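You operate a simulated robot arm through the tools that you are given. There is no shell and no other tool. Be economical: measure what you need, move in short steps, check, and stop when the job is done.

The job below is to be done with a simulated robot arm. You get a single attempt, and the scene is never put back.

JOB
Prove both plug gauges in the thick green ring.
Fine: GO must go in, NO must stay out; each goes back in its own socket.

The check looks at the end state, three seconds after you hand in, the way a careful person would. Anything else that was tipped, shoved, dropped, spilled or broken makes it a failure.

ROBOT AND FRAMES
A 6-joint arm with a two-finger parallel gripper, fixed in place. Base frame: the origin is at the foot of the arm, x ahead of it, y to its left, z up; the work surface is at about z = 0. Readings come in m, rad, newtons and seconds.
With the tool pointing down near the work surface it reaches from about 0.14 to 0.58 m from the base axis. Its first joint turns from -1.152 to 1.152 rad. Payload 2.1 kg.
Tool frame: the origin (TCP) lies between the finger pads and is the grasp point; the fingertips stand 0.03 m ahead of it; z points along the fingers, y is the line along which they close. The gripper opens to 0.094 m. The fingers are 0.028 m wide and 0.01 m thick; the gripper's body (0.05 by 0.096 m) begins 0.055 m behind the TCP.
Orientation is that of the tool frame in the base frame, as [roll, pitch, yaw] about the fixed x, y, z axes, in that order (R = Rz(yaw) Ry(pitch) Rx(roll)). With the fingers straight down and closing along the base's y, the tool's x points along the base's -x, its y along +y and its z along -z.

CONTROLS
- The arm moves only by the tool drive_tool. Its argument "moves" is a list that holds one entry, the list of rows, each a list of 7 numbers: the shift along the base's x, y, z in m, then the turn, a rotation vector about the base's x, y, z in rad, then the opening, from 0 (shut) to 1 (fully open). In form: [[[dx, dy, dz, rx, ry, rz, gripper], ...]]. A call has 1 to 20 rows; each row shifts and turns the commanded pose from where the row before left it. Each row takes 0.2 s and may step no farther than 0.05 m and 0.15 rad from the row before; otherwise, or with a gripper value out of range, the whole call is refused. Where a pose cannot be reached the arm comes as near as it can. A force on the tool above 40 N (or 10 N above the force at the start of the call, whichever is more), or a blocked arm, ends the call early, and 0.2 s more pass. Each finger travels about 0.072 m/s and halts on what it meets, pressing with about 33 N; the grip force reading is that of the motor and also rises with nothing between the fingers. The clock runs only during rows and for 0.2 s after the last one: add rows that do not move to give the fingers time. The reply holds the time, the measured pose of the TCP, the force on the tool along the base axes, the opening and the grip force, in the units named above and with some noise, with the torque about the TCP (base axes, N m) and any sound that the robot's microphone picked up.
- Cameras (640 x 400 px; columns grow to the right, rows downward): "scene" is fixed at [0.0513, -0.3735, 0.4753]; the picture's right is [0.79, -0.61, 0.00], its down [-0.39, -0.51, -0.77] and it looks along [0.47, 0.61, -0.64] (base axes); focal length 353 px, centre (320, 200). "wrist" rides on the gripper at [0.076, 0.014, -0.103] in the tool frame; the picture's right is [-0.18, 0.98, 0.00], its down [-0.75, -0.14, -0.64] and it looks along [-0.63, -0.12, 0.77] (tool axes); focal length 243 px, centre (320, 200). There is no depth. A picture from a camera that has moved, and an enlarged one, comes with that camera's place and axes in the base frame and with its lens.
- get_image(camera): a new picture of that camera. The clock stands still meanwhile.
- zoom(camera, box): a new picture of the part [left, top, right, bottom] of that camera's present view, enlarged. The clock stands still meanwhile.
- close_job(): hands the job in; it is judged then, once.

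Go step by step. Nothing tells you positions but the pictures and the camera data: compare them with the known pose of the tool, close in by small moves and look again before you grip or let go. The budget is 120 turns and 64 pictures, counting those below and the enlarged ones. Unless the task says otherwise, let go and move clear before handing in, and close with one line.

The tools are called after ">>>" as name(argument=value, ...) on one line, values as JSON. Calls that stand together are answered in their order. drive_tool: Moves the arm, as the interface text tells. Its arguments: {"type":"object","properties":{"moves":{"type":"array"}},"required":["moves"]} The other tools are called the same way: get_image (camera) takes a picture; zoom (camera, box) takes an enlarged picture of a part of a camera's view; close_job () hands the job in.

At the start:

```text
clock: 0.0
tool_pos: [0.3578, -0.1511, 0.2443]
tool_rot: [3.141, 0.003, 3.141]
wrist_force: [0.6, -0.2, -0.3]
torque: [0.01, 0.0, -0.01]
grip_width: 0.0936
grasp_force: 0.1
```

scene: 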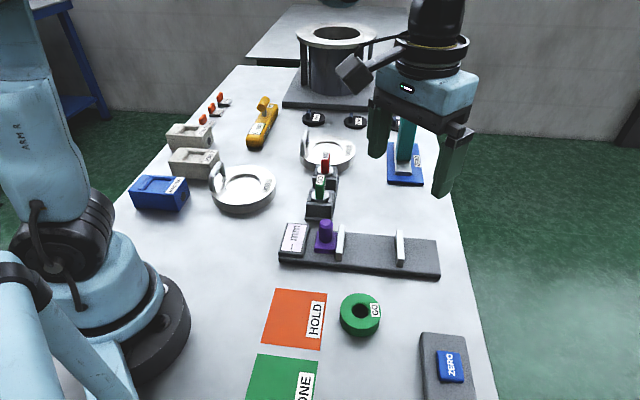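
wrist: 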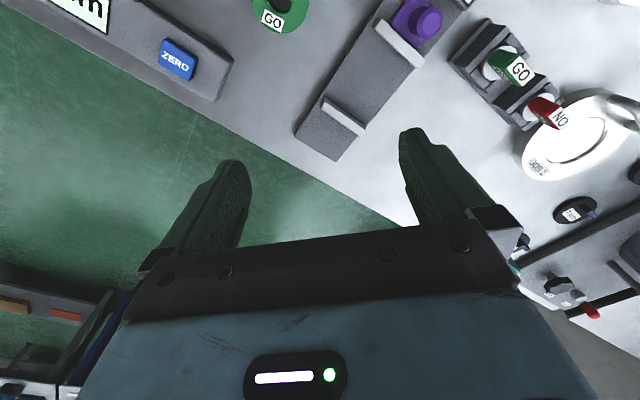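

I see a green ring labelled GO lying on the table, and a stand with two plug gauges (green GO, red NO). I'll zoom in for measurements.

>>> zoom(camera="scene", box=[270, 130, 390, 230])

>>> zoom(camera="scene", box=[240, 220, 480, 370])

>>> zoom(camera="wrist", box=[420, 0, 640, 140])

```text
4.00 times, centred on (330, 180) of scene
camera zoom: at [0.0513, -0.3735, 0.4753], right [0.79, -0.61, 0.0], down [-0.39, -0.51, -0.77], along [0.47, 0.61, -0.64], focal length 1412 px, centre (280, 280)
```

zoom: 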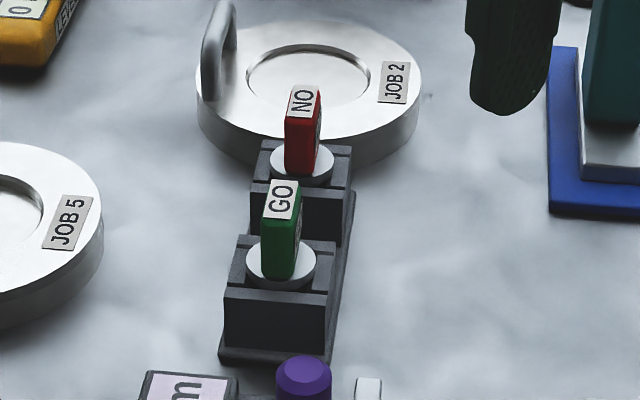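

```text
2.67 times, centred on (360, 295) of scene
camera zoom: at [0.0513, -0.3735, 0.4753], right [0.79, -0.61, 0.0], down [-0.39, -0.51, -0.77], along [0.47, 0.61, -0.64], focal length 941 px, centre (213, -53)
```

zoom: 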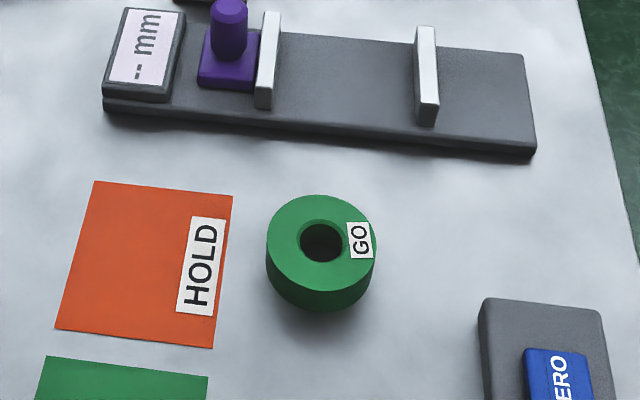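

```text
2.86 times, centred on (530, 70) of wrist
camera zoom: at [0.2819, -0.137, 0.3473], right [0.18, 0.98, 0.0], down [0.75, -0.14, 0.64], along [0.63, -0.12, -0.77], focal length 693 px, centre (-280, 571)
```

zoom: 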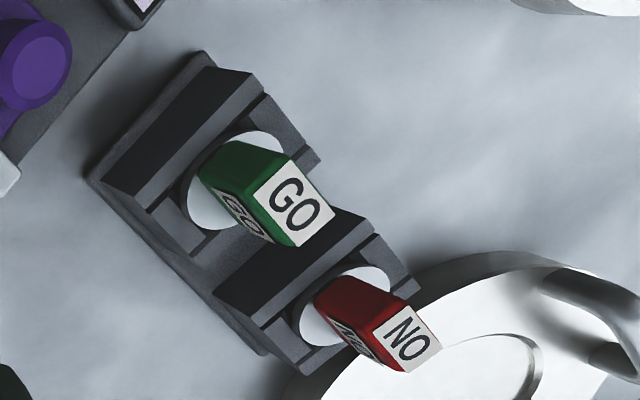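

The GO gauge is at about (0.371, 0.042) and NO at about (0.430, 0.100). Their handles are 27×12 mm, with the long side at about 45°, flange at z≈0.05 and top at 0.088. The ring is at about (0.272, -0.182). I'll turn the tool 45° and move high above GO.

>>> drive_tool(moves=[[[0.0022, 0.0321, 0, 0, 0, 0.1309, 0.5], [0.0022, 0.0321, 0, 0, 0, 0.1309, 0.5], [0.0022, 0.0321, 0, 0, 0, 0.1309, 0.5], [0.0022, 0.0321, 0, 0, 0, 0.1309, 0.5], [0.0022, 0.0321, 0, 0, 0, 0.1309, 0.5], [0.0022, 0.0321, 0, 0, 0, 0.1309, 0.5], [0, 0, -0.03, 0, 0, 0, 0.5], [0, 0, -0.03, 0, 0, 0, 0.5], [0, 0, 0, 0, 0, 0, 0.5]]])

>>> get_image(camera="wrist")

>>> get_image(camera="scene")

```text
clock: 2.0
tool_pos: [0.3701, 0.0414, 0.1836]
tool_rot: [-3.141, 0.0, -2.355]
wrist_force: [0.3, 0.5, -0.8]
torque: [0.0, -0.01, 0.02]
grip_width: 0.047
grasp_force: 0.1
```

```text
58 pictures are left
camera wrist: at [0.306, -0.0035, 0.2863], right [-0.57, 0.82, 0.0], down [0.63, 0.43, 0.64], along [0.53, 0.36, -0.77], focal length 243 px, centre (320, 200)
```

wrist: 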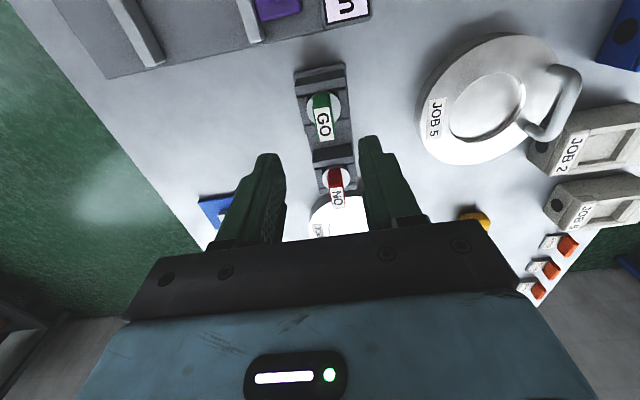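

```text
57 pictures are left
```

scene: 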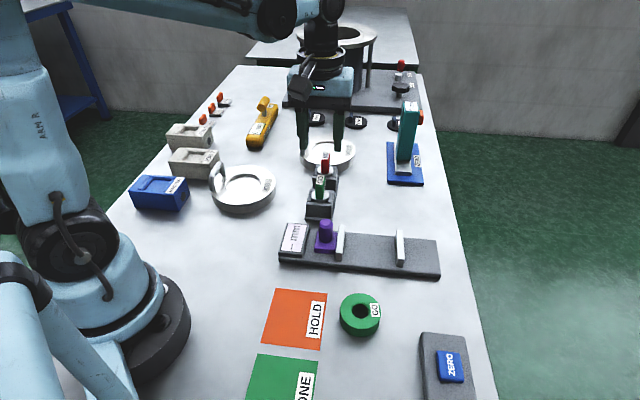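

The tool is above GO and both handles sit roughly in line with the fingers. I'll zoom in to fix exact positions and yaw.

>>> zoom(camera="wrist", box=[265, 55, 393, 135])

>>> zoom(camera="wrist", box=[275, 135, 403, 215])

```text
5.00 times, centred on (329, 95) of wrist
camera zoom: at [0.306, -0.0035, 0.2863], right [-0.57, 0.82, 0.0], down [0.63, 0.43, 0.64], along [0.53, 0.36, -0.77], focal length 1213 px, centre (275, 725)
```

zoom: 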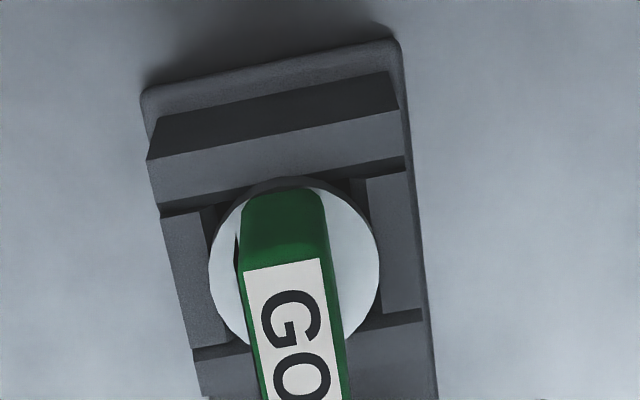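

```text
5.00 times, centred on (339, 175) of wrist
camera zoom: at [0.306, -0.0035, 0.2863], right [-0.57, 0.82, 0.0], down [0.63, 0.43, 0.64], along [0.53, 0.36, -0.77], focal length 1213 px, centre (225, 325)
```

zoom: 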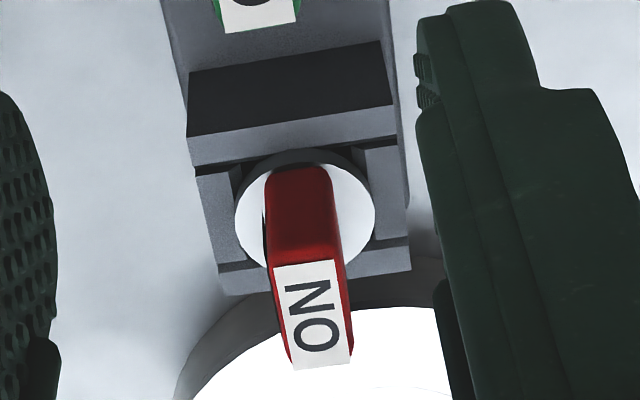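

Refined GO position is (0.3712, 0.0455) with the handle at 45°, which matches the tool yaw. I'll centre and descend to just above the handle, then look again.

>>> drive_tool(moves=[[[0.0011, 0.0041, 0, 0, 0, 0, 0.5], [0, 0, -0.03, 0, 0, 0, 0.5], [0, 0, -0.025, 0, 0, 0, 0.5], [0, 0, 0, 0, 0, 0, 0.5]]])

>>> zoom(camera="wrist", box=[220, 60, 420, 185])

>>> zoom(camera="scene", box=[270, 130, 390, 230])

```text
clock: 3.0
tool_pos: [0.3725, 0.0475, 0.1293]
tool_rot: [3.142, 0.001, -2.357]
wrist_force: [-0.3, -0.2, -0.1]
torque: [0.0, 0.0, -0.02]
grip_width: 0.0471
grasp_force: 0.0
```

```text
3.20 times, centred on (320, 122) of wrist
camera zoom: at [0.3083, 0.0023, 0.2324], right [-0.56, 0.83, 0.0], down [0.63, 0.43, 0.64], along [0.53, 0.36, -0.77], focal length 776 px, centre (320, 448)
```

zoom: 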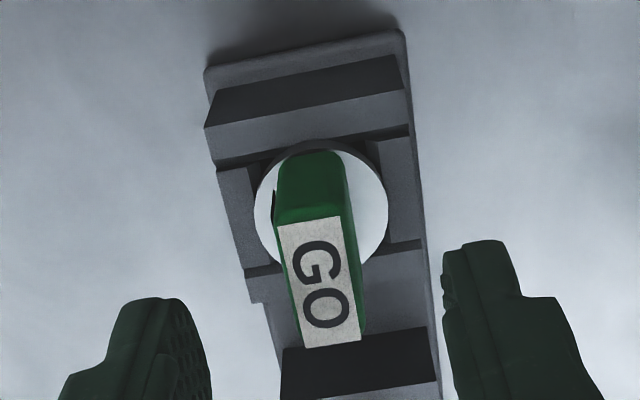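

```text
4.00 times, centred on (330, 180) of scene
camera zoom: at [0.0513, -0.3735, 0.4753], right [0.79, -0.61, 0.0], down [-0.39, -0.51, -0.77], along [0.47, 0.61, -0.64], focal length 1412 px, centre (280, 280)
```

zoom: 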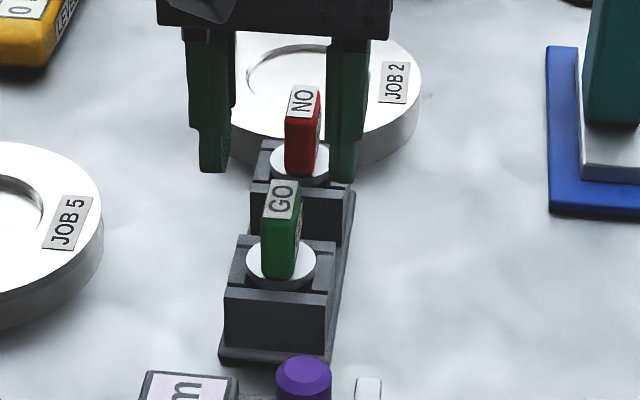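

The tool is centred on GO to within a millimetre. I'll descend to grip height and close gently.

>>> drive_tool(moves=[[[0, 0, -0.02, 0, 0, 0, 0.5], [0, 0, -0.015, 0, 0, 0, 0.5], [0, 0, -0.007, 0, 0, 0, 0.5], [0, 0, 0, 0, 0, 0, 0.5]]])

>>> zoom(camera="scene", box=[270, 130, 390, 230])

```text
clock: 4.0
tool_pos: [0.3726, 0.0463, 0.0871]
tool_rot: [-3.141, 0.001, -2.357]
wrist_force: [-0.2, -0.2, 0.6]
torque: [0.0, -0.01, 0.01]
grip_width: 0.047
grasp_force: 0.1
```

```text
4.00 times, centred on (330, 180) of scene
camera zoom: at [0.0513, -0.3735, 0.4753], right [0.79, -0.61, 0.0], down [-0.39, -0.51, -0.77], along [0.47, 0.61, -0.64], focal length 1412 px, centre (280, 280)
```

zoom: 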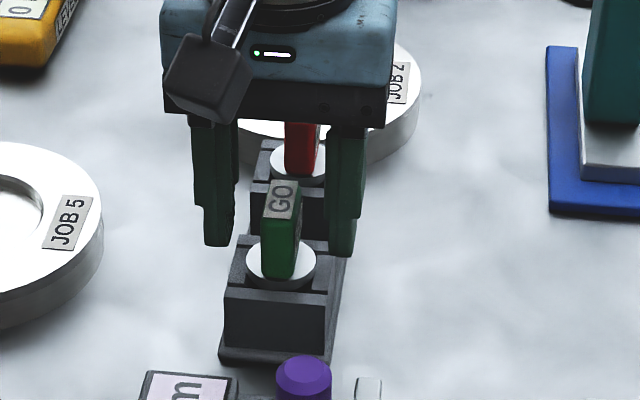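

Fingers straddle the GO handle and clear the flange. Closing.

>>> drive_tool(moves=[[[0, 0, 0, 0, 0, 0, 0.3], [0, 0, 0, 0, 0, 0, 0.2], [0, 0, 0, 0, 0, 0, 0.12], [0, 0, 0, 0, 0, 0, 0.05], [0, 0, 0, 0, 0, 0, 0.0], [0, 0, 0, 0, 0, 0, 0]]])

```text
clock: 5.4
tool_pos: [0.3721, 0.047, 0.0864]
tool_rot: [3.141, 0.002, -2.356]
wrist_force: [-1.2, -0.2, -0.7]
torque: [-0.03, 0.0, -0.01]
grip_width: 0.0151
grasp_force: 33.6
```

GO is gripped at 15 mm with low side force. I'll lift it straight up.

>>> drive_tool(moves=[[[0, 0, 0.005, 0, 0, 0, 0], [0, 0, 0.01, 0, 0, 0, 0], [0, 0, 0.015, 0, 0, 0, 0], [0, 0, 0.02, 0, 0, 0, 0], [0, 0, 0.03, 0, 0, 0, 0], [0, 0, 0.03, 0, 0, 0, 0], [0, 0, 0.03, 0, 0, 0, 0], [0, 0, 0, 0, 0, 0, 0]]])

>>> zoom(camera="scene", box=[260, 80, 400, 230])

>>> get_image(camera="wrist")

```text
clock: 7.2
tool_pos: [0.3731, 0.0452, 0.2262]
tool_rot: [-3.141, 0.001, -2.355]
wrist_force: [-0.3, -0.2, -2.3]
torque: [-0.04, 0.01, -0.03]
grip_width: 0.0153
grasp_force: 32.7
```

```text
2.67 times, centred on (330, 155) of scene
camera zoom: at [0.0513, -0.3735, 0.4753], right [0.79, -0.61, 0.0], down [-0.39, -0.51, -0.77], along [0.47, 0.61, -0.64], focal length 941 px, centre (293, 320)
```

zoom: 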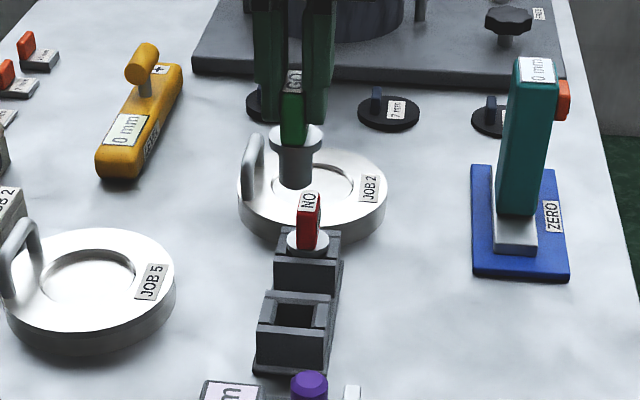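

```text
50 pictures are left
camera wrist: at [0.3091, 0.0013, 0.3298], right [-0.56, 0.83, 0.0], down [0.63, 0.43, 0.64], along [0.53, 0.36, -0.77], focal length 243 px, centre (320, 200)
```

wrist: 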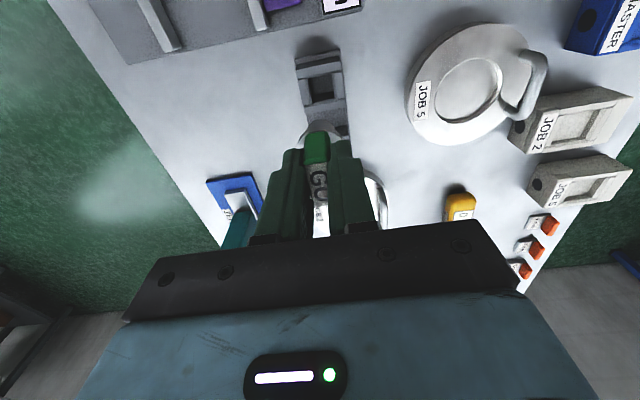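

GO hangs straight, with a plug about 22 mm across and the flange at its top, and its socket is a roomy square pocket. Next I'll move high over the ring and measure it with the wrist camera.

>>> drive_tool(moves=[[[-0.0166, -0.0379, 0, 0, 0, 0, 0], [-0.0166, -0.0379, 0, 0, 0, 0, 0], [-0.0166, -0.0379, 0, 0, 0, 0, 0], [-0.0166, -0.0379, 0, 0, 0, 0, 0], [-0.0166, -0.0379, 0, 0, 0, 0, 0], [-0.0166, -0.0379, 0, 0, 0, 0, 0], [0, 0, 0, 0, 0, 0, 0], [0, 0, 0, 0, 0, 0, 0]]])

>>> get_image(camera="wrist")

>>> zoom(camera="scene", box=[260, 160, 480, 370])

```text
clock: 9.0
tool_pos: [0.2729, -0.1798, 0.2263]
tool_rot: [-3.141, 0.001, -2.358]
wrist_force: [-0.1, -0.2, -1.2]
torque: [0.0, 0.04, 0.0]
grip_width: 0.0152
grasp_force: 32.8
```

```text
49 pictures are left
camera wrist: at [0.2093, -0.2246, 0.3299], right [-0.57, 0.82, 0.0], down [0.63, 0.43, 0.64], along [0.53, 0.36, -0.77], focal length 243 px, centre (320, 200)
```

wrist: 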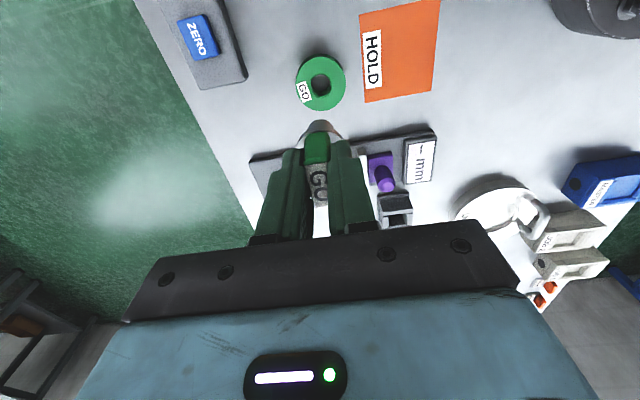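

```text
1.90 times, centred on (370, 265) of scene
camera zoom: at [0.0513, -0.3735, 0.4753], right [0.79, -0.61, 0.0], down [-0.39, -0.51, -0.77], along [0.47, 0.61, -0.64], focal length 672 px, centre (225, 76)
```

zoom: 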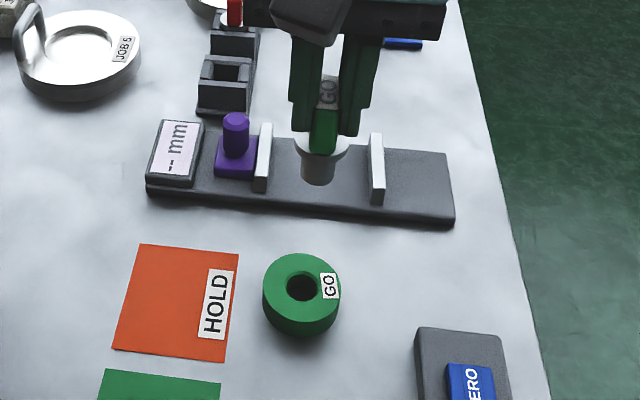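

The ring is in view. I'll zoom in from both cameras for a precise hole centre.

>>> zoom(camera="wrist", box=[272, 50, 368, 125])

>>> zoom(camera="scene", box=[328, 280, 392, 345])

```text
5.33 times, centred on (320, 88) of wrist
camera zoom: at [0.2093, -0.2246, 0.3299], right [-0.57, 0.82, 0.0], down [0.63, 0.43, 0.64], along [0.53, 0.36, -0.77], focal length 1294 px, centre (320, 800)
```

zoom: 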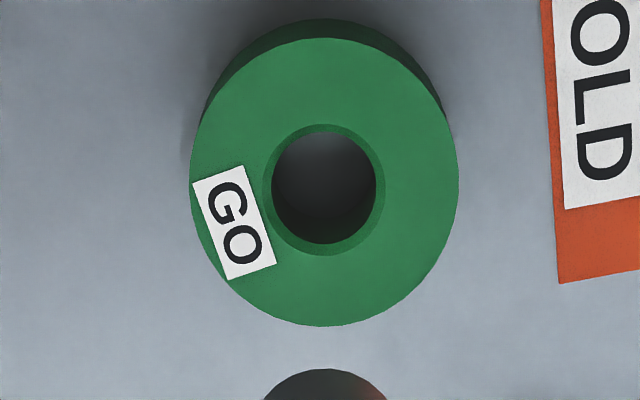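

```text
6.15 times, centred on (360, 312) of scene
camera zoom: at [0.0513, -0.3735, 0.4753], right [0.79, -0.61, 0.0], down [-0.39, -0.51, -0.77], along [0.47, 0.61, -0.64], focal length 2172 px, centre (74, -492)
```

zoom: 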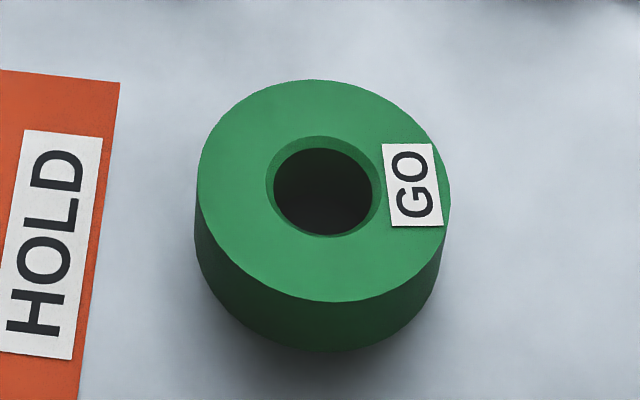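

The ring is about 61 mm across and only about 16 mm high, with a chamfered hole of about 24 mm centred near (0.276, -0.178). The plug bottom is about 75 mm below the TCP. I'll shift 3 mm and lower to about 10–15 mm above the ring for a close look.

>>> drive_tool(moves=[[[0.003, 0.003, 0, 0, 0, 0, 0], [0, 0, -0.04, 0, 0, 0, 0], [0, 0, -0.04, 0, 0, 0, 0], [0, 0, -0.03, 0, 0, 0, 0], [0, 0, -0.01, 0, 0, 0, 0], [0, 0, 0, 0, 0, 0, 0]]])

>>> zoom(camera="scene", box=[312, 250, 408, 345])

>>> zoom(camera="wrist", box=[256, 40, 384, 150])

```text
clock: 10.4
tool_pos: [0.2752, -0.1778, 0.1076]
tool_rot: [-3.141, 0.002, -2.356]
wrist_force: [0.3, -0.3, -2.0]
torque: [-0.03, 0.0, 0.02]
grip_width: 0.0152
grasp_force: 33.5
```

```text
4.21 times, centred on (360, 298) of scene
camera zoom: at [0.0513, -0.3735, 0.4753], right [0.79, -0.61, 0.0], down [-0.39, -0.51, -0.77], along [0.47, 0.61, -0.64], focal length 1486 px, centre (152, -210)
```

zoom: 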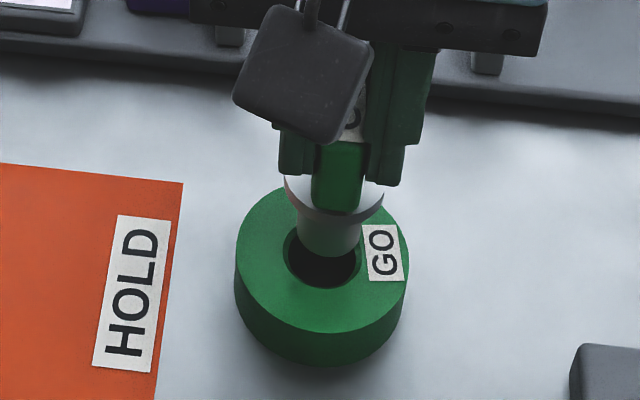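

```text
3.64 times, centred on (320, 95) of wrist
camera zoom: at [0.213, -0.2223, 0.2097], right [-0.56, 0.83, 0.0], down [0.63, 0.43, 0.64], along [0.53, 0.36, -0.77], focal length 882 px, centre (320, 582)
```

zoom: 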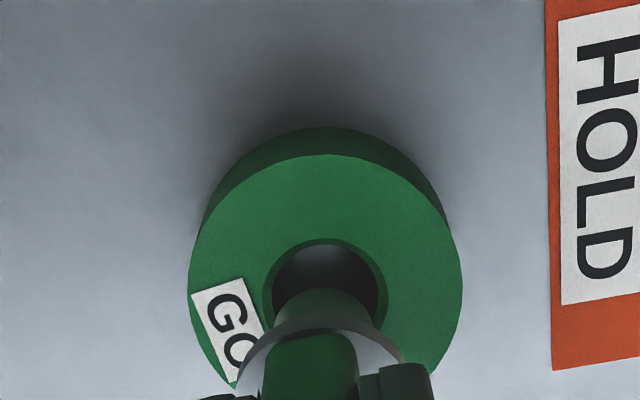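

The plug is roughly over the hole, maybe 1–3 mm forward. I'll lower 8 mm more so the bottom is nearly level with the ring top and check again.

>>> drive_tool(moves=[[[0, 0, -0.004, 0, 0, 0, 0], [0, 0, -0.004, 0, 0, 0, 0], [0, 0, 0, 0, 0, 0, 0]]])

>>> zoom(camera="scene", box=[328, 270, 392, 335])

>>> zoom(camera="wrist", box=[272, 80, 368, 155])

```text
clock: 11.2
tool_pos: [0.2771, -0.1771, 0.0989]
tool_rot: [3.14, 0.001, -2.357]
wrist_force: [-3.0, 0.1, 25.0]
torque: [0.2, -0.09, 0.02]
grip_width: 0.0155
grasp_force: 33.3
```

```text
6.15 times, centred on (360, 302) of scene
camera zoom: at [0.0512, -0.3734, 0.4754], right [0.79, -0.61, 0.0], down [-0.39, -0.51, -0.77], along [0.47, 0.61, -0.64], focal length 2172 px, centre (74, -431)
```

zoom: 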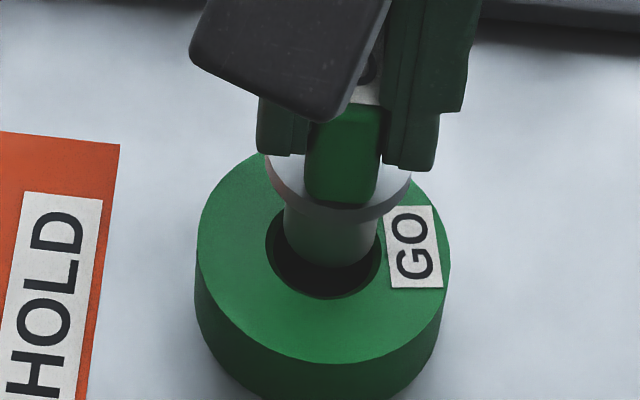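

```text
5.33 times, centred on (320, 118) of wrist
camera zoom: at [0.2125, -0.2226, 0.2023], right [-0.56, 0.83, 0.0], down [0.63, 0.43, 0.64], along [0.53, 0.36, -0.77], focal length 1294 px, centre (320, 640)
```

zoom: 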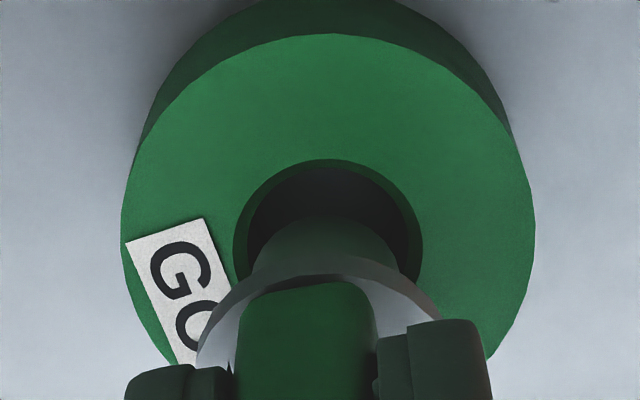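

The plug touched the ring rim at 25 N. Both views agree that the plug is about 5.4 mm too far forward: the handle sits about 6 mm forward of the TCP because its top is lower than I had estimated. The ring did not move. I'll back up, correct, and re-check.

>>> drive_tool(moves=[[[0, 0, 0.005, 0, 0, 0, 0], [-0.0047, -0.0029, 0, 0, 0, 0, 0], [0, 0, 0, 0, 0, 0, 0]]])

>>> zoom(camera="scene", box=[328, 270, 392, 335])

>>> zoom(camera="wrist", box=[272, 80, 368, 155])

```text
clock: 12.0
tool_pos: [0.2703, -0.1813, 0.1046]
tool_rot: [3.141, 0.002, -2.356]
wrist_force: [-0.5, -0.6, -1.3]
torque: [-0.02, -0.01, 0.03]
grip_width: 0.0152
grasp_force: 32.6
```

```text
6.15 times, centred on (360, 302) of scene
camera zoom: at [0.0513, -0.3735, 0.4753], right [0.79, -0.61, 0.0], down [-0.39, -0.51, -0.77], along [0.47, 0.61, -0.64], focal length 2172 px, centre (74, -431)
```

zoom: 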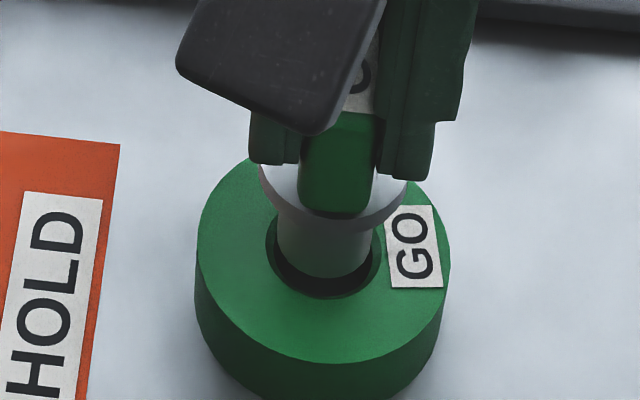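

```text
5.33 times, centred on (320, 118) of wrist
camera zoom: at [0.2068, -0.2261, 0.2079], right [-0.56, 0.83, 0.0], down [0.63, 0.43, 0.64], along [0.53, 0.36, -0.77], focal length 1294 px, centre (320, 640)
```

zoom: 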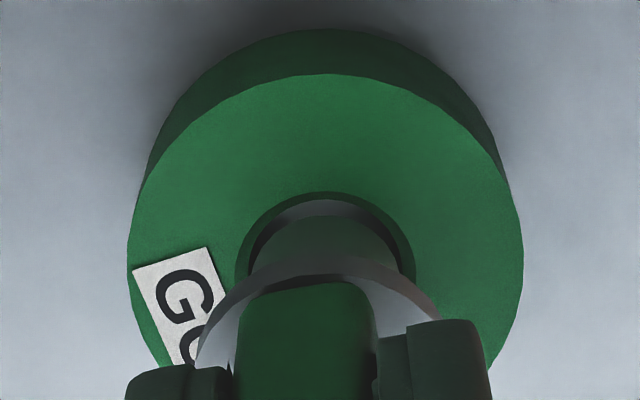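

The plug is now nearly concentric with the hole. I'll nudge it 0.7 mm and lower gently, watching the force.

>>> drive_tool(moves=[[[0.0004, 0.0006, 0, 0, 0, 0, 0], [0, 0, -0.004, 0, 0, 0, 0], [0, 0, -0.002, 0, 0, 0, 0], [0, 0, 0, 0, 0, 0, 0]]])

```text
clock: 13.0
tool_pos: [0.272, -0.1811, 0.0974]
tool_rot: [-3.14, 0.002, -2.357]
wrist_force: [0.7, -0.4, -0.6]
torque: [-0.02, 0.01, 0.01]
grip_width: 0.0154
grasp_force: 32.7
```

No contact yet at 1 mm below the earlier touch height, so the plug is entering. I'll continue down in small steps.

>>> drive_tool(moves=[[[0, 0, -0.0015, 0, 0, 0, 0], [0, 0, -0.0015, 0, 0, 0, 0], [0, 0, 0, 0, 0, 0, 0]]])

```text
clock: 13.8
tool_pos: [0.2699, -0.1798, 0.0956]
tool_rot: [-3.142, 0.001, -2.354]
wrist_force: [1.1, 0.9, -0.8]
torque: [0.03, -0.07, -0.01]
grip_width: 0.0152
grasp_force: 33.0
```

>>> drive_tool(moves=[[[0, 0, -0.0015, 0, 0, 0, 0], [0, 0, -0.0015, 0, 0, 0, 0], [0, 0, -0.0015, 0, 0, 0, 0], [0, 0, 0, 0, 0, 0, 0]]])

>>> zoom(camera="scene", box=[328, 270, 392, 335])

>>> zoom(camera="wrist", box=[272, 80, 368, 155])

```text
clock: 14.8
tool_pos: [0.2707, -0.1792, 0.0903]
tool_rot: [3.141, 0.002, -2.355]
wrist_force: [-0.8, 0.8, -1.6]
torque: [0.0, 0.01, -0.03]
grip_width: 0.0152
grasp_force: 33.1
```

```text
6.15 times, centred on (360, 302) of scene
camera zoom: at [0.0513, -0.3735, 0.4753], right [0.79, -0.61, 0.0], down [-0.39, -0.51, -0.77], along [0.47, 0.61, -0.64], focal length 2172 px, centre (74, -431)
```

zoom: 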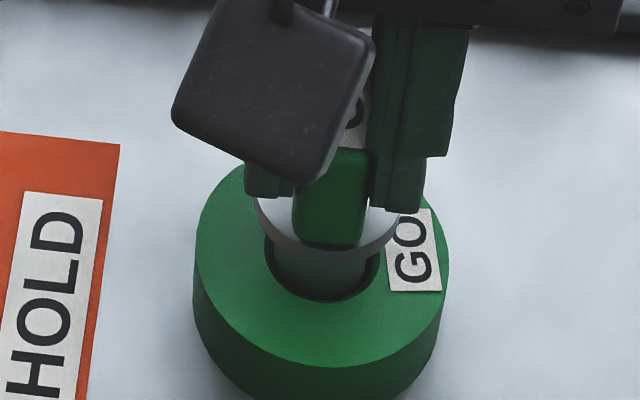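

```text
5.33 times, centred on (320, 118) of wrist
camera zoom: at [0.2074, -0.2251, 0.1939], right [-0.56, 0.83, 0.0], down [0.63, 0.43, 0.64], along [0.53, 0.36, -0.77], focal length 1294 px, centre (320, 640)
```

zoom: 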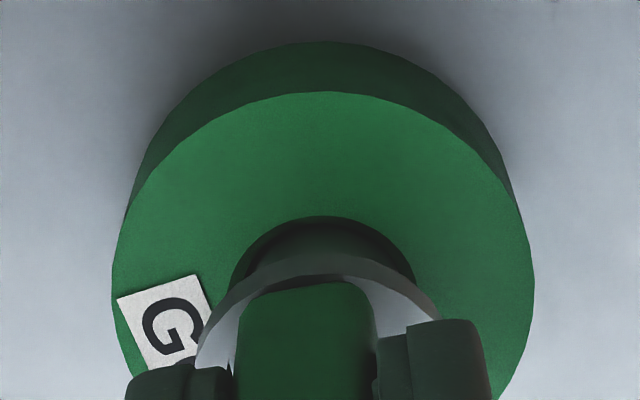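

GO is going in freely, with about 8 mm entered. I'll continue deeper.

>>> drive_tool(moves=[[[0, 0, -0.0015, 0, 0, 0, 0], [0, 0, -0.0015, 0, 0, 0, 0], [0, 0, -0.0015, 0, 0, 0, 0], [0, 0, 0, 0, 0, 0, 0]]])

```text
clock: 15.8
tool_pos: [0.2723, -0.1804, 0.0861]
tool_rot: [3.141, 0.003, -2.356]
wrist_force: [0.4, 0.2, -0.8]
torque: [-0.02, -0.04, 0.01]
grip_width: 0.0154
grasp_force: 33.1
```

>>> drive_tool(moves=[[[0, 0, -0.001, 0, 0, 0, 0], [0, 0, -0.001, 0, 0, 0, 0], [0, 0, 0, 0, 0, 0, 0]]])

>>> zoom(camera="scene", box=[328, 270, 392, 335])

```text
clock: 16.6
tool_pos: [0.2707, -0.1795, 0.0833]
tool_rot: [-3.141, 0.002, -2.357]
wrist_force: [0.3, 0.5, -1.7]
torque: [-0.01, 0.02, -0.03]
grip_width: 0.0154
grasp_force: 32.5
```

```text
6.15 times, centred on (360, 302) of scene
camera zoom: at [0.0513, -0.3735, 0.4753], right [0.79, -0.61, 0.0], down [-0.39, -0.51, -0.77], along [0.47, 0.61, -0.64], focal length 2172 px, centre (74, -431)
```

zoom: 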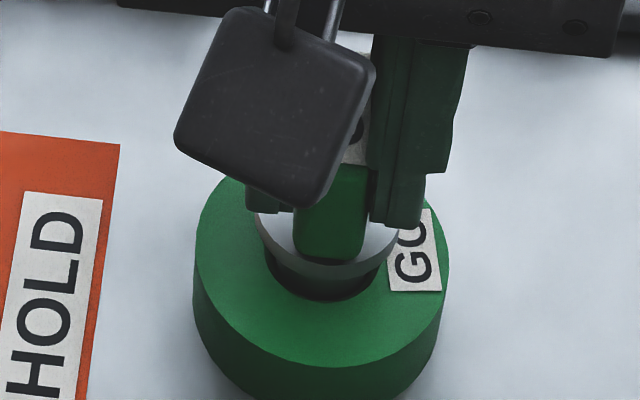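

It is still moving freely with no force. A few more millimetres, until a light contact.

>>> drive_tool(moves=[[[0, 0, -0.001, 0, 0, 0, 0], [0, 0, -0.001, 0, 0, 0, 0], [0, 0, 0, 0, 0, 0, 0]]])

```text
clock: 17.4
tool_pos: [0.272, -0.1811, 0.0824]
tool_rot: [-3.141, 0.002, -2.355]
wrist_force: [-0.4, 0.3, -1.8]
torque: [-0.03, 0.0, 0.02]
grip_width: 0.0155
grasp_force: 32.8
```

GO is inserted about 17 mm, essentially the full ring depth, so it passes. I'll withdraw straight up.

>>> drive_tool(moves=[[[0, 0, 0.003, 0, 0, 0, 0], [0, 0, 0.005, 0, 0, 0, 0], [0, 0, 0.006, 0, 0, 0, 0], [0, 0, 0.01, 0, 0, 0, 0], [0, 0, 0.03, 0, 0, 0, 0], [0, 0, 0.045, 0, 0, 0, 0], [0, 0, 0.046, 0, 0, 0, 0], [0, 0, 0, 0, 0, 0, 0]]])

>>> zoom(camera="wrist", box=[240, 50, 400, 150])

```text
clock: 19.2
tool_pos: [0.2734, -0.179, 0.2257]
tool_rot: [3.141, 0.002, -2.356]
wrist_force: [0.6, -0.1, -1.4]
torque: [-0.03, 0.0, -0.03]
grip_width: 0.0155
grasp_force: 33.3
```

```text
4.00 times, centred on (320, 100) of wrist
camera zoom: at [0.209, -0.2245, 0.3286], right [-0.56, 0.83, 0.0], down [0.63, 0.43, 0.64], along [0.53, 0.36, -0.77], focal length 970 px, centre (320, 600)
```

zoom: 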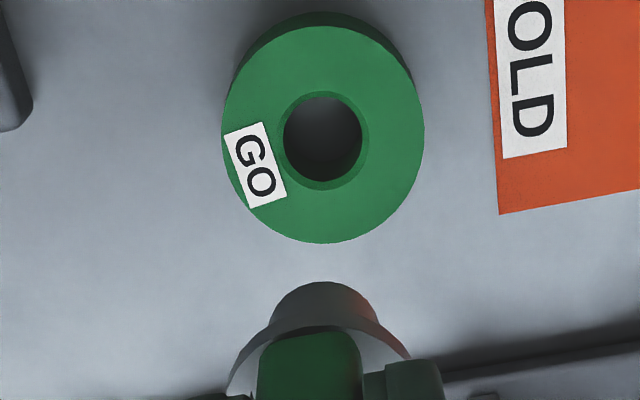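

GO is out and the ring is still in place. I'll carry it back above its socket and lower partway to check.

>>> drive_tool(moves=[[[0.0168, 0.0378, 0, 0, 0, 0, 0], [0.0168, 0.0378, 0, 0, 0, 0, 0], [0.0168, 0.0378, 0, 0, 0, 0, 0], [0.0168, 0.0378, 0, 0, 0, 0, 0], [0.0168, 0.0378, 0, 0, 0, 0, 0], [0.0169, 0.0377, 0, 0, 0, 0, 0], [0, 0, -0.04, 0, 0, 0, 0], [0, 0, -0.04, 0, 0, 0, 0], [0, 0, -0.02, 0, 0, 0, 0], [0, 0, 0, 0, 0, 0, 0], [0, 0, 0, 0, 0, 0, 0]]])

>>> zoom(camera="wrist", box=[256, 60, 384, 160])

>>> zoom(camera="scene", box=[270, 130, 390, 230])

```text
clock: 21.6
tool_pos: [0.3732, 0.047, 0.1265]
tool_rot: [-3.142, 0.003, -2.356]
wrist_force: [-0.4, -0.1, -2.2]
torque: [0.0, -0.02, 0.02]
grip_width: 0.0152
grasp_force: 33.1
```

```text
4.00 times, centred on (320, 110) of wrist
camera zoom: at [0.3093, 0.0011, 0.2295], right [-0.56, 0.83, 0.0], down [0.63, 0.43, 0.64], along [0.53, 0.36, -0.77], focal length 970 px, centre (320, 560)
```

zoom: 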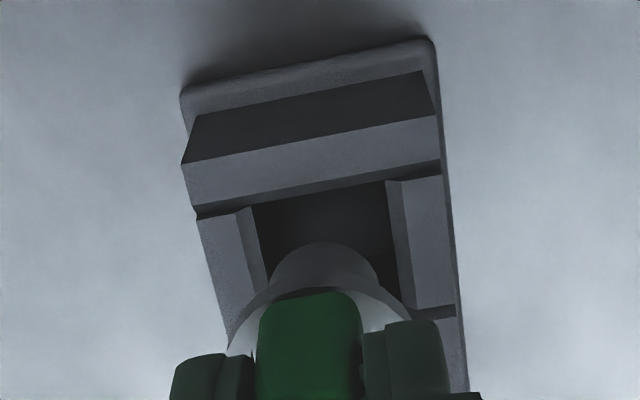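

```text
4.00 times, centred on (330, 180) of scene
camera zoom: at [0.0513, -0.3735, 0.4753], right [0.79, -0.61, 0.0], down [-0.39, -0.51, -0.77], along [0.47, 0.61, -0.64], focal length 1412 px, centre (280, 280)
```

zoom: 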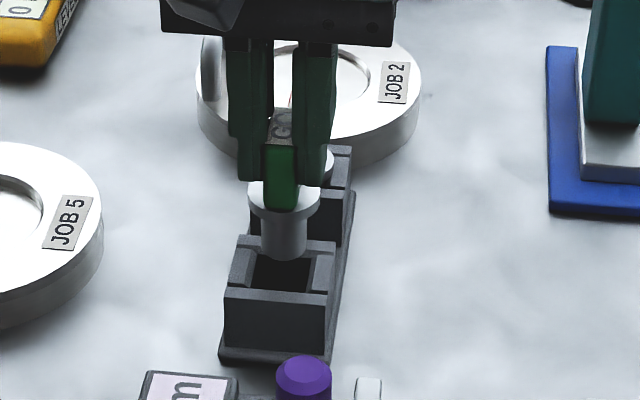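

The plug lines up above its square socket. I'll lower it in with force checks.

>>> drive_tool(moves=[[[0, 0, -0.006, 0, 0, 0, 0], [0, 0, -0.005, 0, 0, 0, 0], [0, 0, -0.004, 0, 0, 0, 0], [0, 0, -0.004, 0, 0, 0, 0], [0, 0, -0.003, 0, 0, 0, 0], [0, 0, 0, 0, 0, 0, 0]]])

>>> zoom(camera="scene", box=[270, 130, 390, 230])

```text
clock: 23.0
tool_pos: [0.372, 0.0458, 0.1043]
tool_rot: [3.141, 0.002, -2.357]
wrist_force: [-0.4, 0.0, -1.1]
torque: [-0.02, 0.02, -0.03]
grip_width: 0.0153
grasp_force: 33.7
```

```text
4.00 times, centred on (330, 180) of scene
camera zoom: at [0.0513, -0.3735, 0.4753], right [0.79, -0.61, 0.0], down [-0.39, -0.51, -0.77], along [0.47, 0.61, -0.64], focal length 1412 px, centre (280, 280)
```

zoom: 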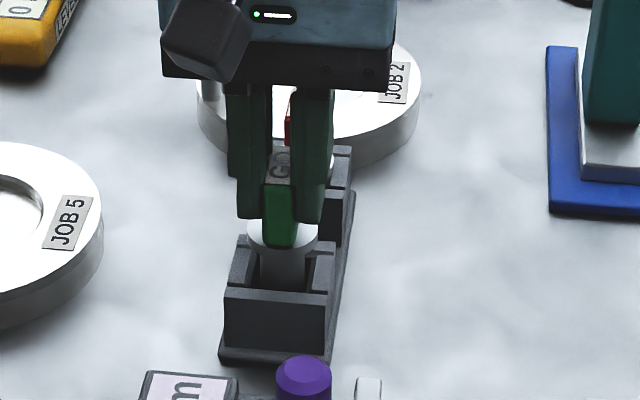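

The plug is inside the socket and free. Continuing down to the seat.

>>> drive_tool(moves=[[[0, 0, -0.004, 0, 0, 0, 0], [0, 0, -0.004, 0, 0, 0, 0], [0, 0, -0.004, 0, 0, 0, 0], [0, 0, -0.003, 0, 0, 0, 0], [0, 0, -0.0015, 0, 0, 0, 0], [0, 0, 0, 0, 0, 0, 0]]])

>>> zoom(camera="scene", box=[270, 130, 390, 230])

```text
clock: 24.4
tool_pos: [0.3718, 0.0457, 0.0887]
tool_rot: [-3.14, 0.001, -2.356]
wrist_force: [-1.1, -1.2, -1.9]
torque: [-0.05, -0.03, -0.01]
grip_width: 0.0156
grasp_force: 32.7
```

```text
4.00 times, centred on (330, 180) of scene
camera zoom: at [0.0513, -0.3735, 0.4753], right [0.79, -0.61, 0.0], down [-0.39, -0.51, -0.77], along [0.47, 0.61, -0.64], focal length 1412 px, centre (280, 280)
```

zoom: 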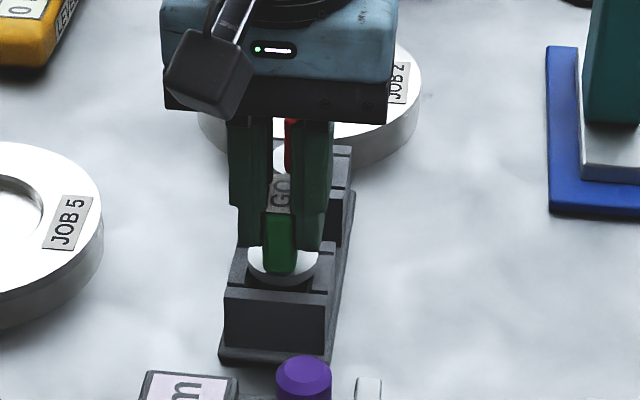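

>>> drive_tool(moves=[[[0, 0, -0.001, 0, 0, 0, 0], [0, 0, -0.0005, 0, 0, 0, 0], [0, 0, 0, 0, 0, 0, 0]]])

```text
clock: 25.2
tool_pos: [0.3725, 0.0462, 0.0867]
tool_rot: [-3.141, 0.001, -2.357]
wrist_force: [-0.1, -0.2, -1.9]
torque: [0.0, 0.01, 0.01]
grip_width: 0.0153
grasp_force: 32.7
```

The weight is still on the gripper, so I'll lower in half-millimetre steps until it seats.

>>> drive_tool(moves=[[[0, 0, -0.0005, 0, 0, 0, 0], [0, 0, -0.0005, 0, 0, 0, 0], [0, 0, 0, 0, 0, 0, 0]]])

```text
clock: 26.0
tool_pos: [0.3723, 0.0464, 0.086]
tool_rot: [-3.141, 0.003, -2.356]
wrist_force: [1.4, 0.1, -2.3]
torque: [-0.01, 0.01, -0.02]
grip_width: 0.0156
grasp_force: 33.3
```

>>> drive_tool(moves=[[[0, 0, -0.0005, 0, 0, 0, 0], [0, 0, -0.0005, 0, 0, 0, 0], [0, 0, 0, 0, 0, 0, 0]]])

>>> zoom(camera="scene", box=[290, 170, 350, 220])

```text
clock: 26.8
tool_pos: [0.3718, 0.0459, 0.0861]
tool_rot: [3.14, 0.003, -2.356]
wrist_force: [-1.6, 3.1, 32.8]
torque: [-0.13, 0.23, 0.01]
grip_width: 0.0152
grasp_force: 33.3
```

```text
8.00 times, centred on (320, 195) of scene
camera zoom: at [0.0511, -0.3735, 0.4754], right [0.79, -0.61, 0.0], down [-0.39, -0.51, -0.77], along [0.47, 0.61, -0.64], focal length 2823 px, centre (320, 240)
```

zoom: 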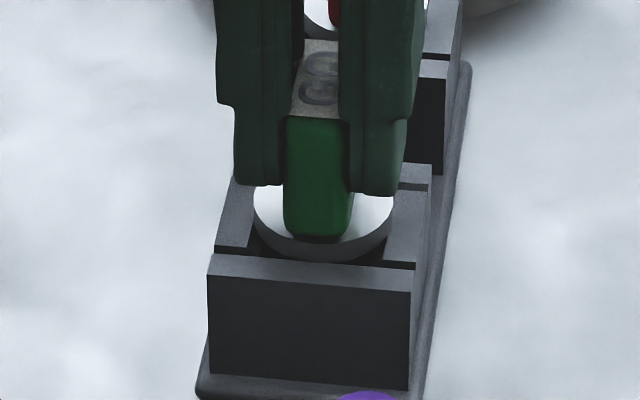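

It is seated: contact force appeared at TCP z≈0.086. I'll relieve the pressure, open, and lift clear.

>>> drive_tool(moves=[[[0, 0, 0.0005, 0, 0, 0, 0], [0, 0, 0, 0, 0, 0, 0.2], [0, 0, 0, 0, 0, 0, 0.3], [0, 0, 0, 0, 0, 0, 0.45], [0, 0, 0, 0, 0, 0, 0.45], [0, 0, 0.02, 0, 0, 0, 0.45], [0, 0, 0.03, 0, 0, 0, 0.45], [0, 0, 0, 0, 0, 0, 0.45]]])

>>> zoom(camera="scene", box=[270, 130, 390, 230])

>>> zoom(camera="wrist", box=[220, 60, 420, 185])

```text
clock: 28.6
tool_pos: [0.3734, 0.0465, 0.1339]
tool_rot: [3.141, 0.003, -2.355]
wrist_force: [0.0, 0.9, 0.9]
torque: [0.0, -0.01, 0.01]
grip_width: 0.0423
grasp_force: 0.0
```

```text
4.00 times, centred on (330, 180) of scene
camera zoom: at [0.0513, -0.3735, 0.4753], right [0.79, -0.61, 0.0], down [-0.39, -0.51, -0.77], along [0.47, 0.61, -0.64], focal length 1412 px, centre (280, 280)
```

zoom: 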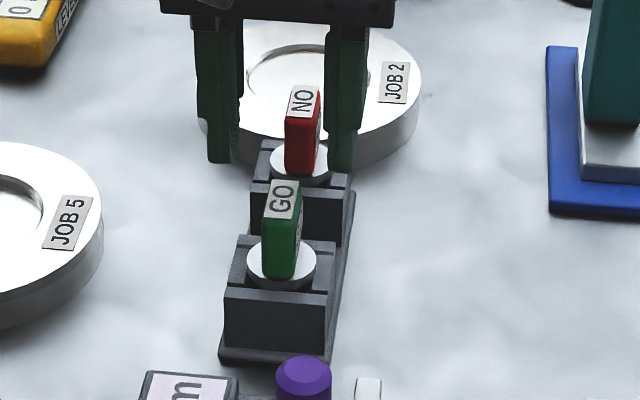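

```text
3.20 times, centred on (320, 122) of wrist
camera zoom: at [0.3093, 0.0011, 0.2382], right [-0.56, 0.83, 0.0], down [0.63, 0.43, 0.64], along [0.53, 0.36, -0.77], focal length 776 px, centre (320, 448)
```

zoom: 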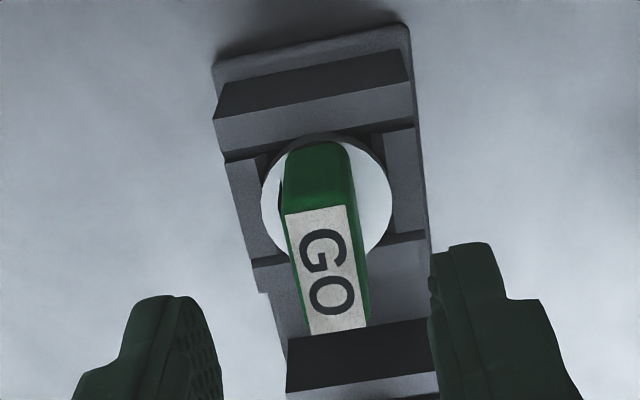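

GO is back exactly as it started. The corrected geometry puts the handle tops at z≈0.073 and NO at about (0.4387, 0.1126). I'll move above NO and verify.

>>> drive_tool(moves=[[[0.0222, 0.0223, 0.005, 0, 0, 0, 0.45], [0.0222, 0.0223, 0, 0, 0, 0, 0.45], [0.0222, 0.0224, 0, 0, 0, 0, 0.45], [0, 0, 0, 0, 0, 0, 0.45], [0, 0, 0, 0, 0, 0, 0.45]]])

>>> get_image(camera="wrist")

>>> zoom(camera="wrist", box=[220, 60, 420, 185])

>>> zoom(camera="scene", box=[270, 110, 390, 210])

```text
clock: 29.8
tool_pos: [0.4365, 0.1151, 0.1407]
tool_rot: [3.14, 0.001, -2.356]
wrist_force: [-0.2, 0.1, -0.3]
torque: [0.02, -0.02, -0.02]
grip_width: 0.0423
grasp_force: 0.1
```

```text
28 pictures are left
camera wrist: at [0.3735, 0.0702, 0.2433], right [-0.56, 0.83, 0.0], down [0.63, 0.43, 0.64], along [0.53, 0.36, -0.77], focal length 243 px, centre (320, 200)
```

wrist: 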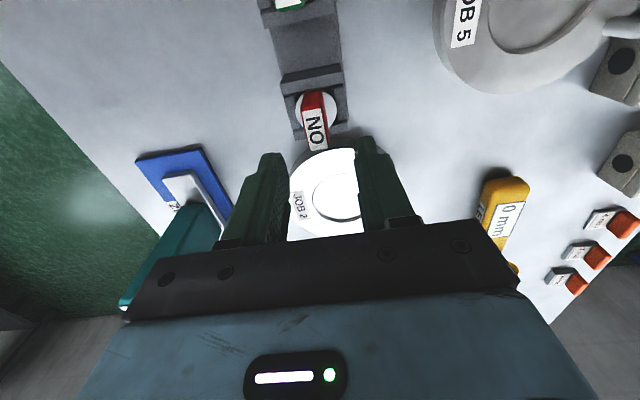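

```text
3.20 times, centred on (320, 122) of wrist
camera zoom: at [0.3735, 0.0702, 0.2433], right [-0.56, 0.83, 0.0], down [0.63, 0.43, 0.64], along [0.53, 0.36, -0.77], focal length 776 px, centre (320, 448)
```

zoom: 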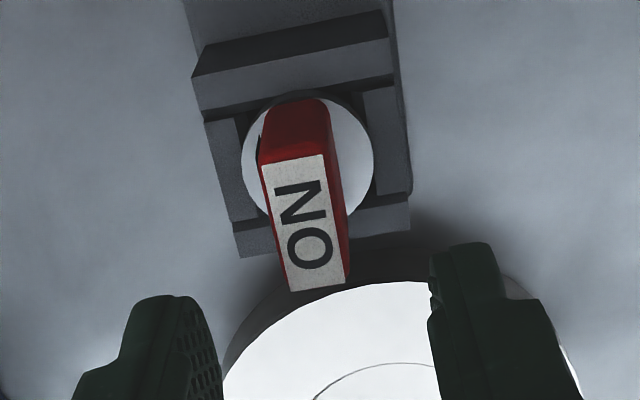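

```text
4.00 times, centred on (330, 160) of scene
camera zoom: at [0.0513, -0.3734, 0.4753], right [0.79, -0.61, 0.0], down [-0.39, -0.51, -0.77], along [0.47, 0.61, -0.64], focal length 1412 px, centre (280, 360)
```

zoom: 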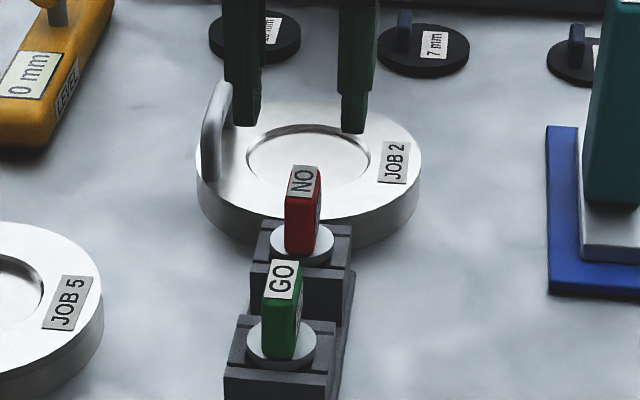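

NO sits about 4 mm behind and 2.5 mm to the side of the tool, so I'll correct, lower to just above the handle, and check again.

>>> drive_tool(moves=[[[-0.001, -0.0046, 0, 0, 0, 0, 0.45], [0, 0, -0.025, 0, 0, 0, 0.45], [0, 0, 0, 0, 0, 0, 0.45], [0, 0, 0, 0, 0, 0, 0.45]]])

>>> zoom(camera="wrist", box=[220, 60, 420, 185])

```text
clock: 30.8
tool_pos: [0.4378, 0.1087, 0.1148]
tool_rot: [3.14, 0.001, -2.357]
wrist_force: [0.4, -0.1, 0.1]
torque: [0.0, 0.01, 0.01]
grip_width: 0.042
grasp_force: 0.1
```

```text
3.20 times, centred on (320, 122) of wrist
camera zoom: at [0.3733, 0.0637, 0.2182], right [-0.56, 0.83, 0.0], down [0.63, 0.43, 0.64], along [0.53, 0.36, -0.77], focal length 776 px, centre (320, 448)
```

zoom: 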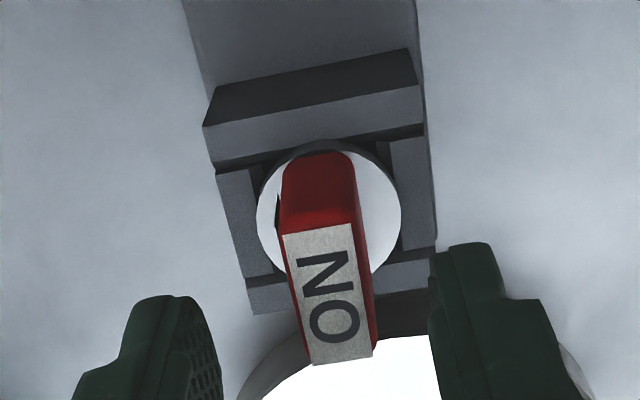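

I'll make a small correction of 2.4 mm and descend to grip height.

>>> drive_tool(moves=[[[-0.0002, 0.0024, 0, 0, 0, 0, 0.45], [0, 0, -0.02, 0, 0, 0, 0.45], [0, 0, -0.012, 0, 0, 0, 0.45], [0, 0, -0.006, 0, 0, 0, 0.45], [0, 0, 0, 0, 0, 0, 0.45], [0, 0, 0, 0, 0, 0, 0.45]]])

>>> zoom(camera="wrist", box=[220, 75, 420, 200])

>>> zoom(camera="scene", box=[270, 110, 390, 210])

```text
clock: 32.2
tool_pos: [0.4366, 0.1112, 0.0768]
tool_rot: [-3.141, 0.003, -2.356]
wrist_force: [-0.2, 0.8, 0.5]
torque: [-0.02, -0.01, 0.03]
grip_width: 0.0422
grasp_force: 0.1
```

```text
3.20 times, centred on (320, 138) of wrist
camera zoom: at [0.3733, 0.0668, 0.1804], right [-0.56, 0.83, 0.0], down [0.63, 0.43, 0.64], along [0.53, 0.36, -0.77], focal length 776 px, centre (320, 400)
```

zoom: 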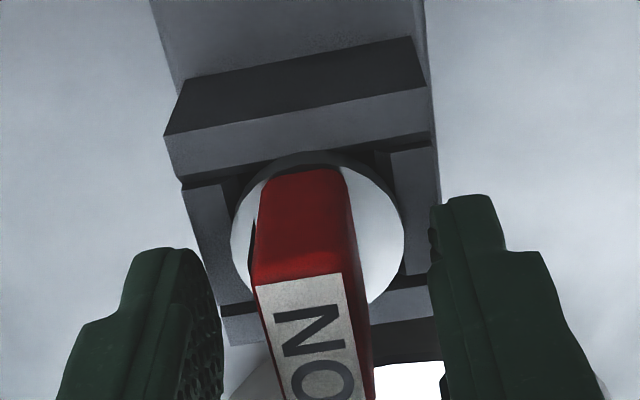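

```text
4.00 times, centred on (330, 160) of scene
camera zoom: at [0.0513, -0.3735, 0.4753], right [0.79, -0.61, 0.0], down [-0.39, -0.51, -0.77], along [0.47, 0.61, -0.64], focal length 1412 px, centre (280, 360)
```

zoom: 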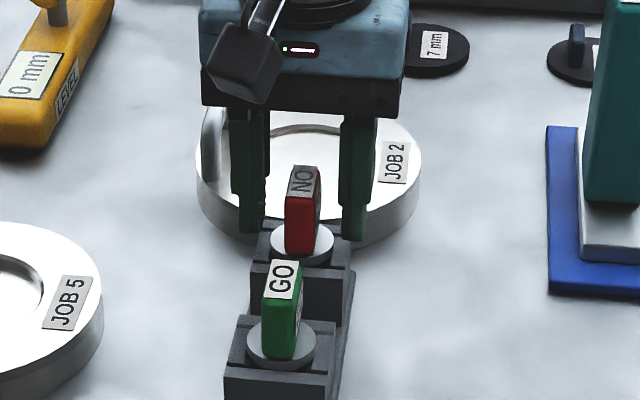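

The fingers straddle NO within about 1 mm. Closing.

>>> drive_tool(moves=[[[0, 0, 0, 0, 0, 0, 0.3], [0, 0, 0, 0, 0, 0, 0.2], [0, 0, 0, 0, 0, 0, 0.12], [0, 0, 0, 0, 0, 0, 0.05], [0, 0, 0, 0, 0, 0, 0.0], [0, 0, 0, 0, 0, 0, 0]]])

```text
clock: 33.6
tool_pos: [0.4375, 0.1107, 0.0776]
tool_rot: [-3.14, 0.002, -2.355]
wrist_force: [0.6, -0.3, 0.1]
torque: [0.02, 0.01, -0.03]
grip_width: 0.0198
grasp_force: 32.7
```

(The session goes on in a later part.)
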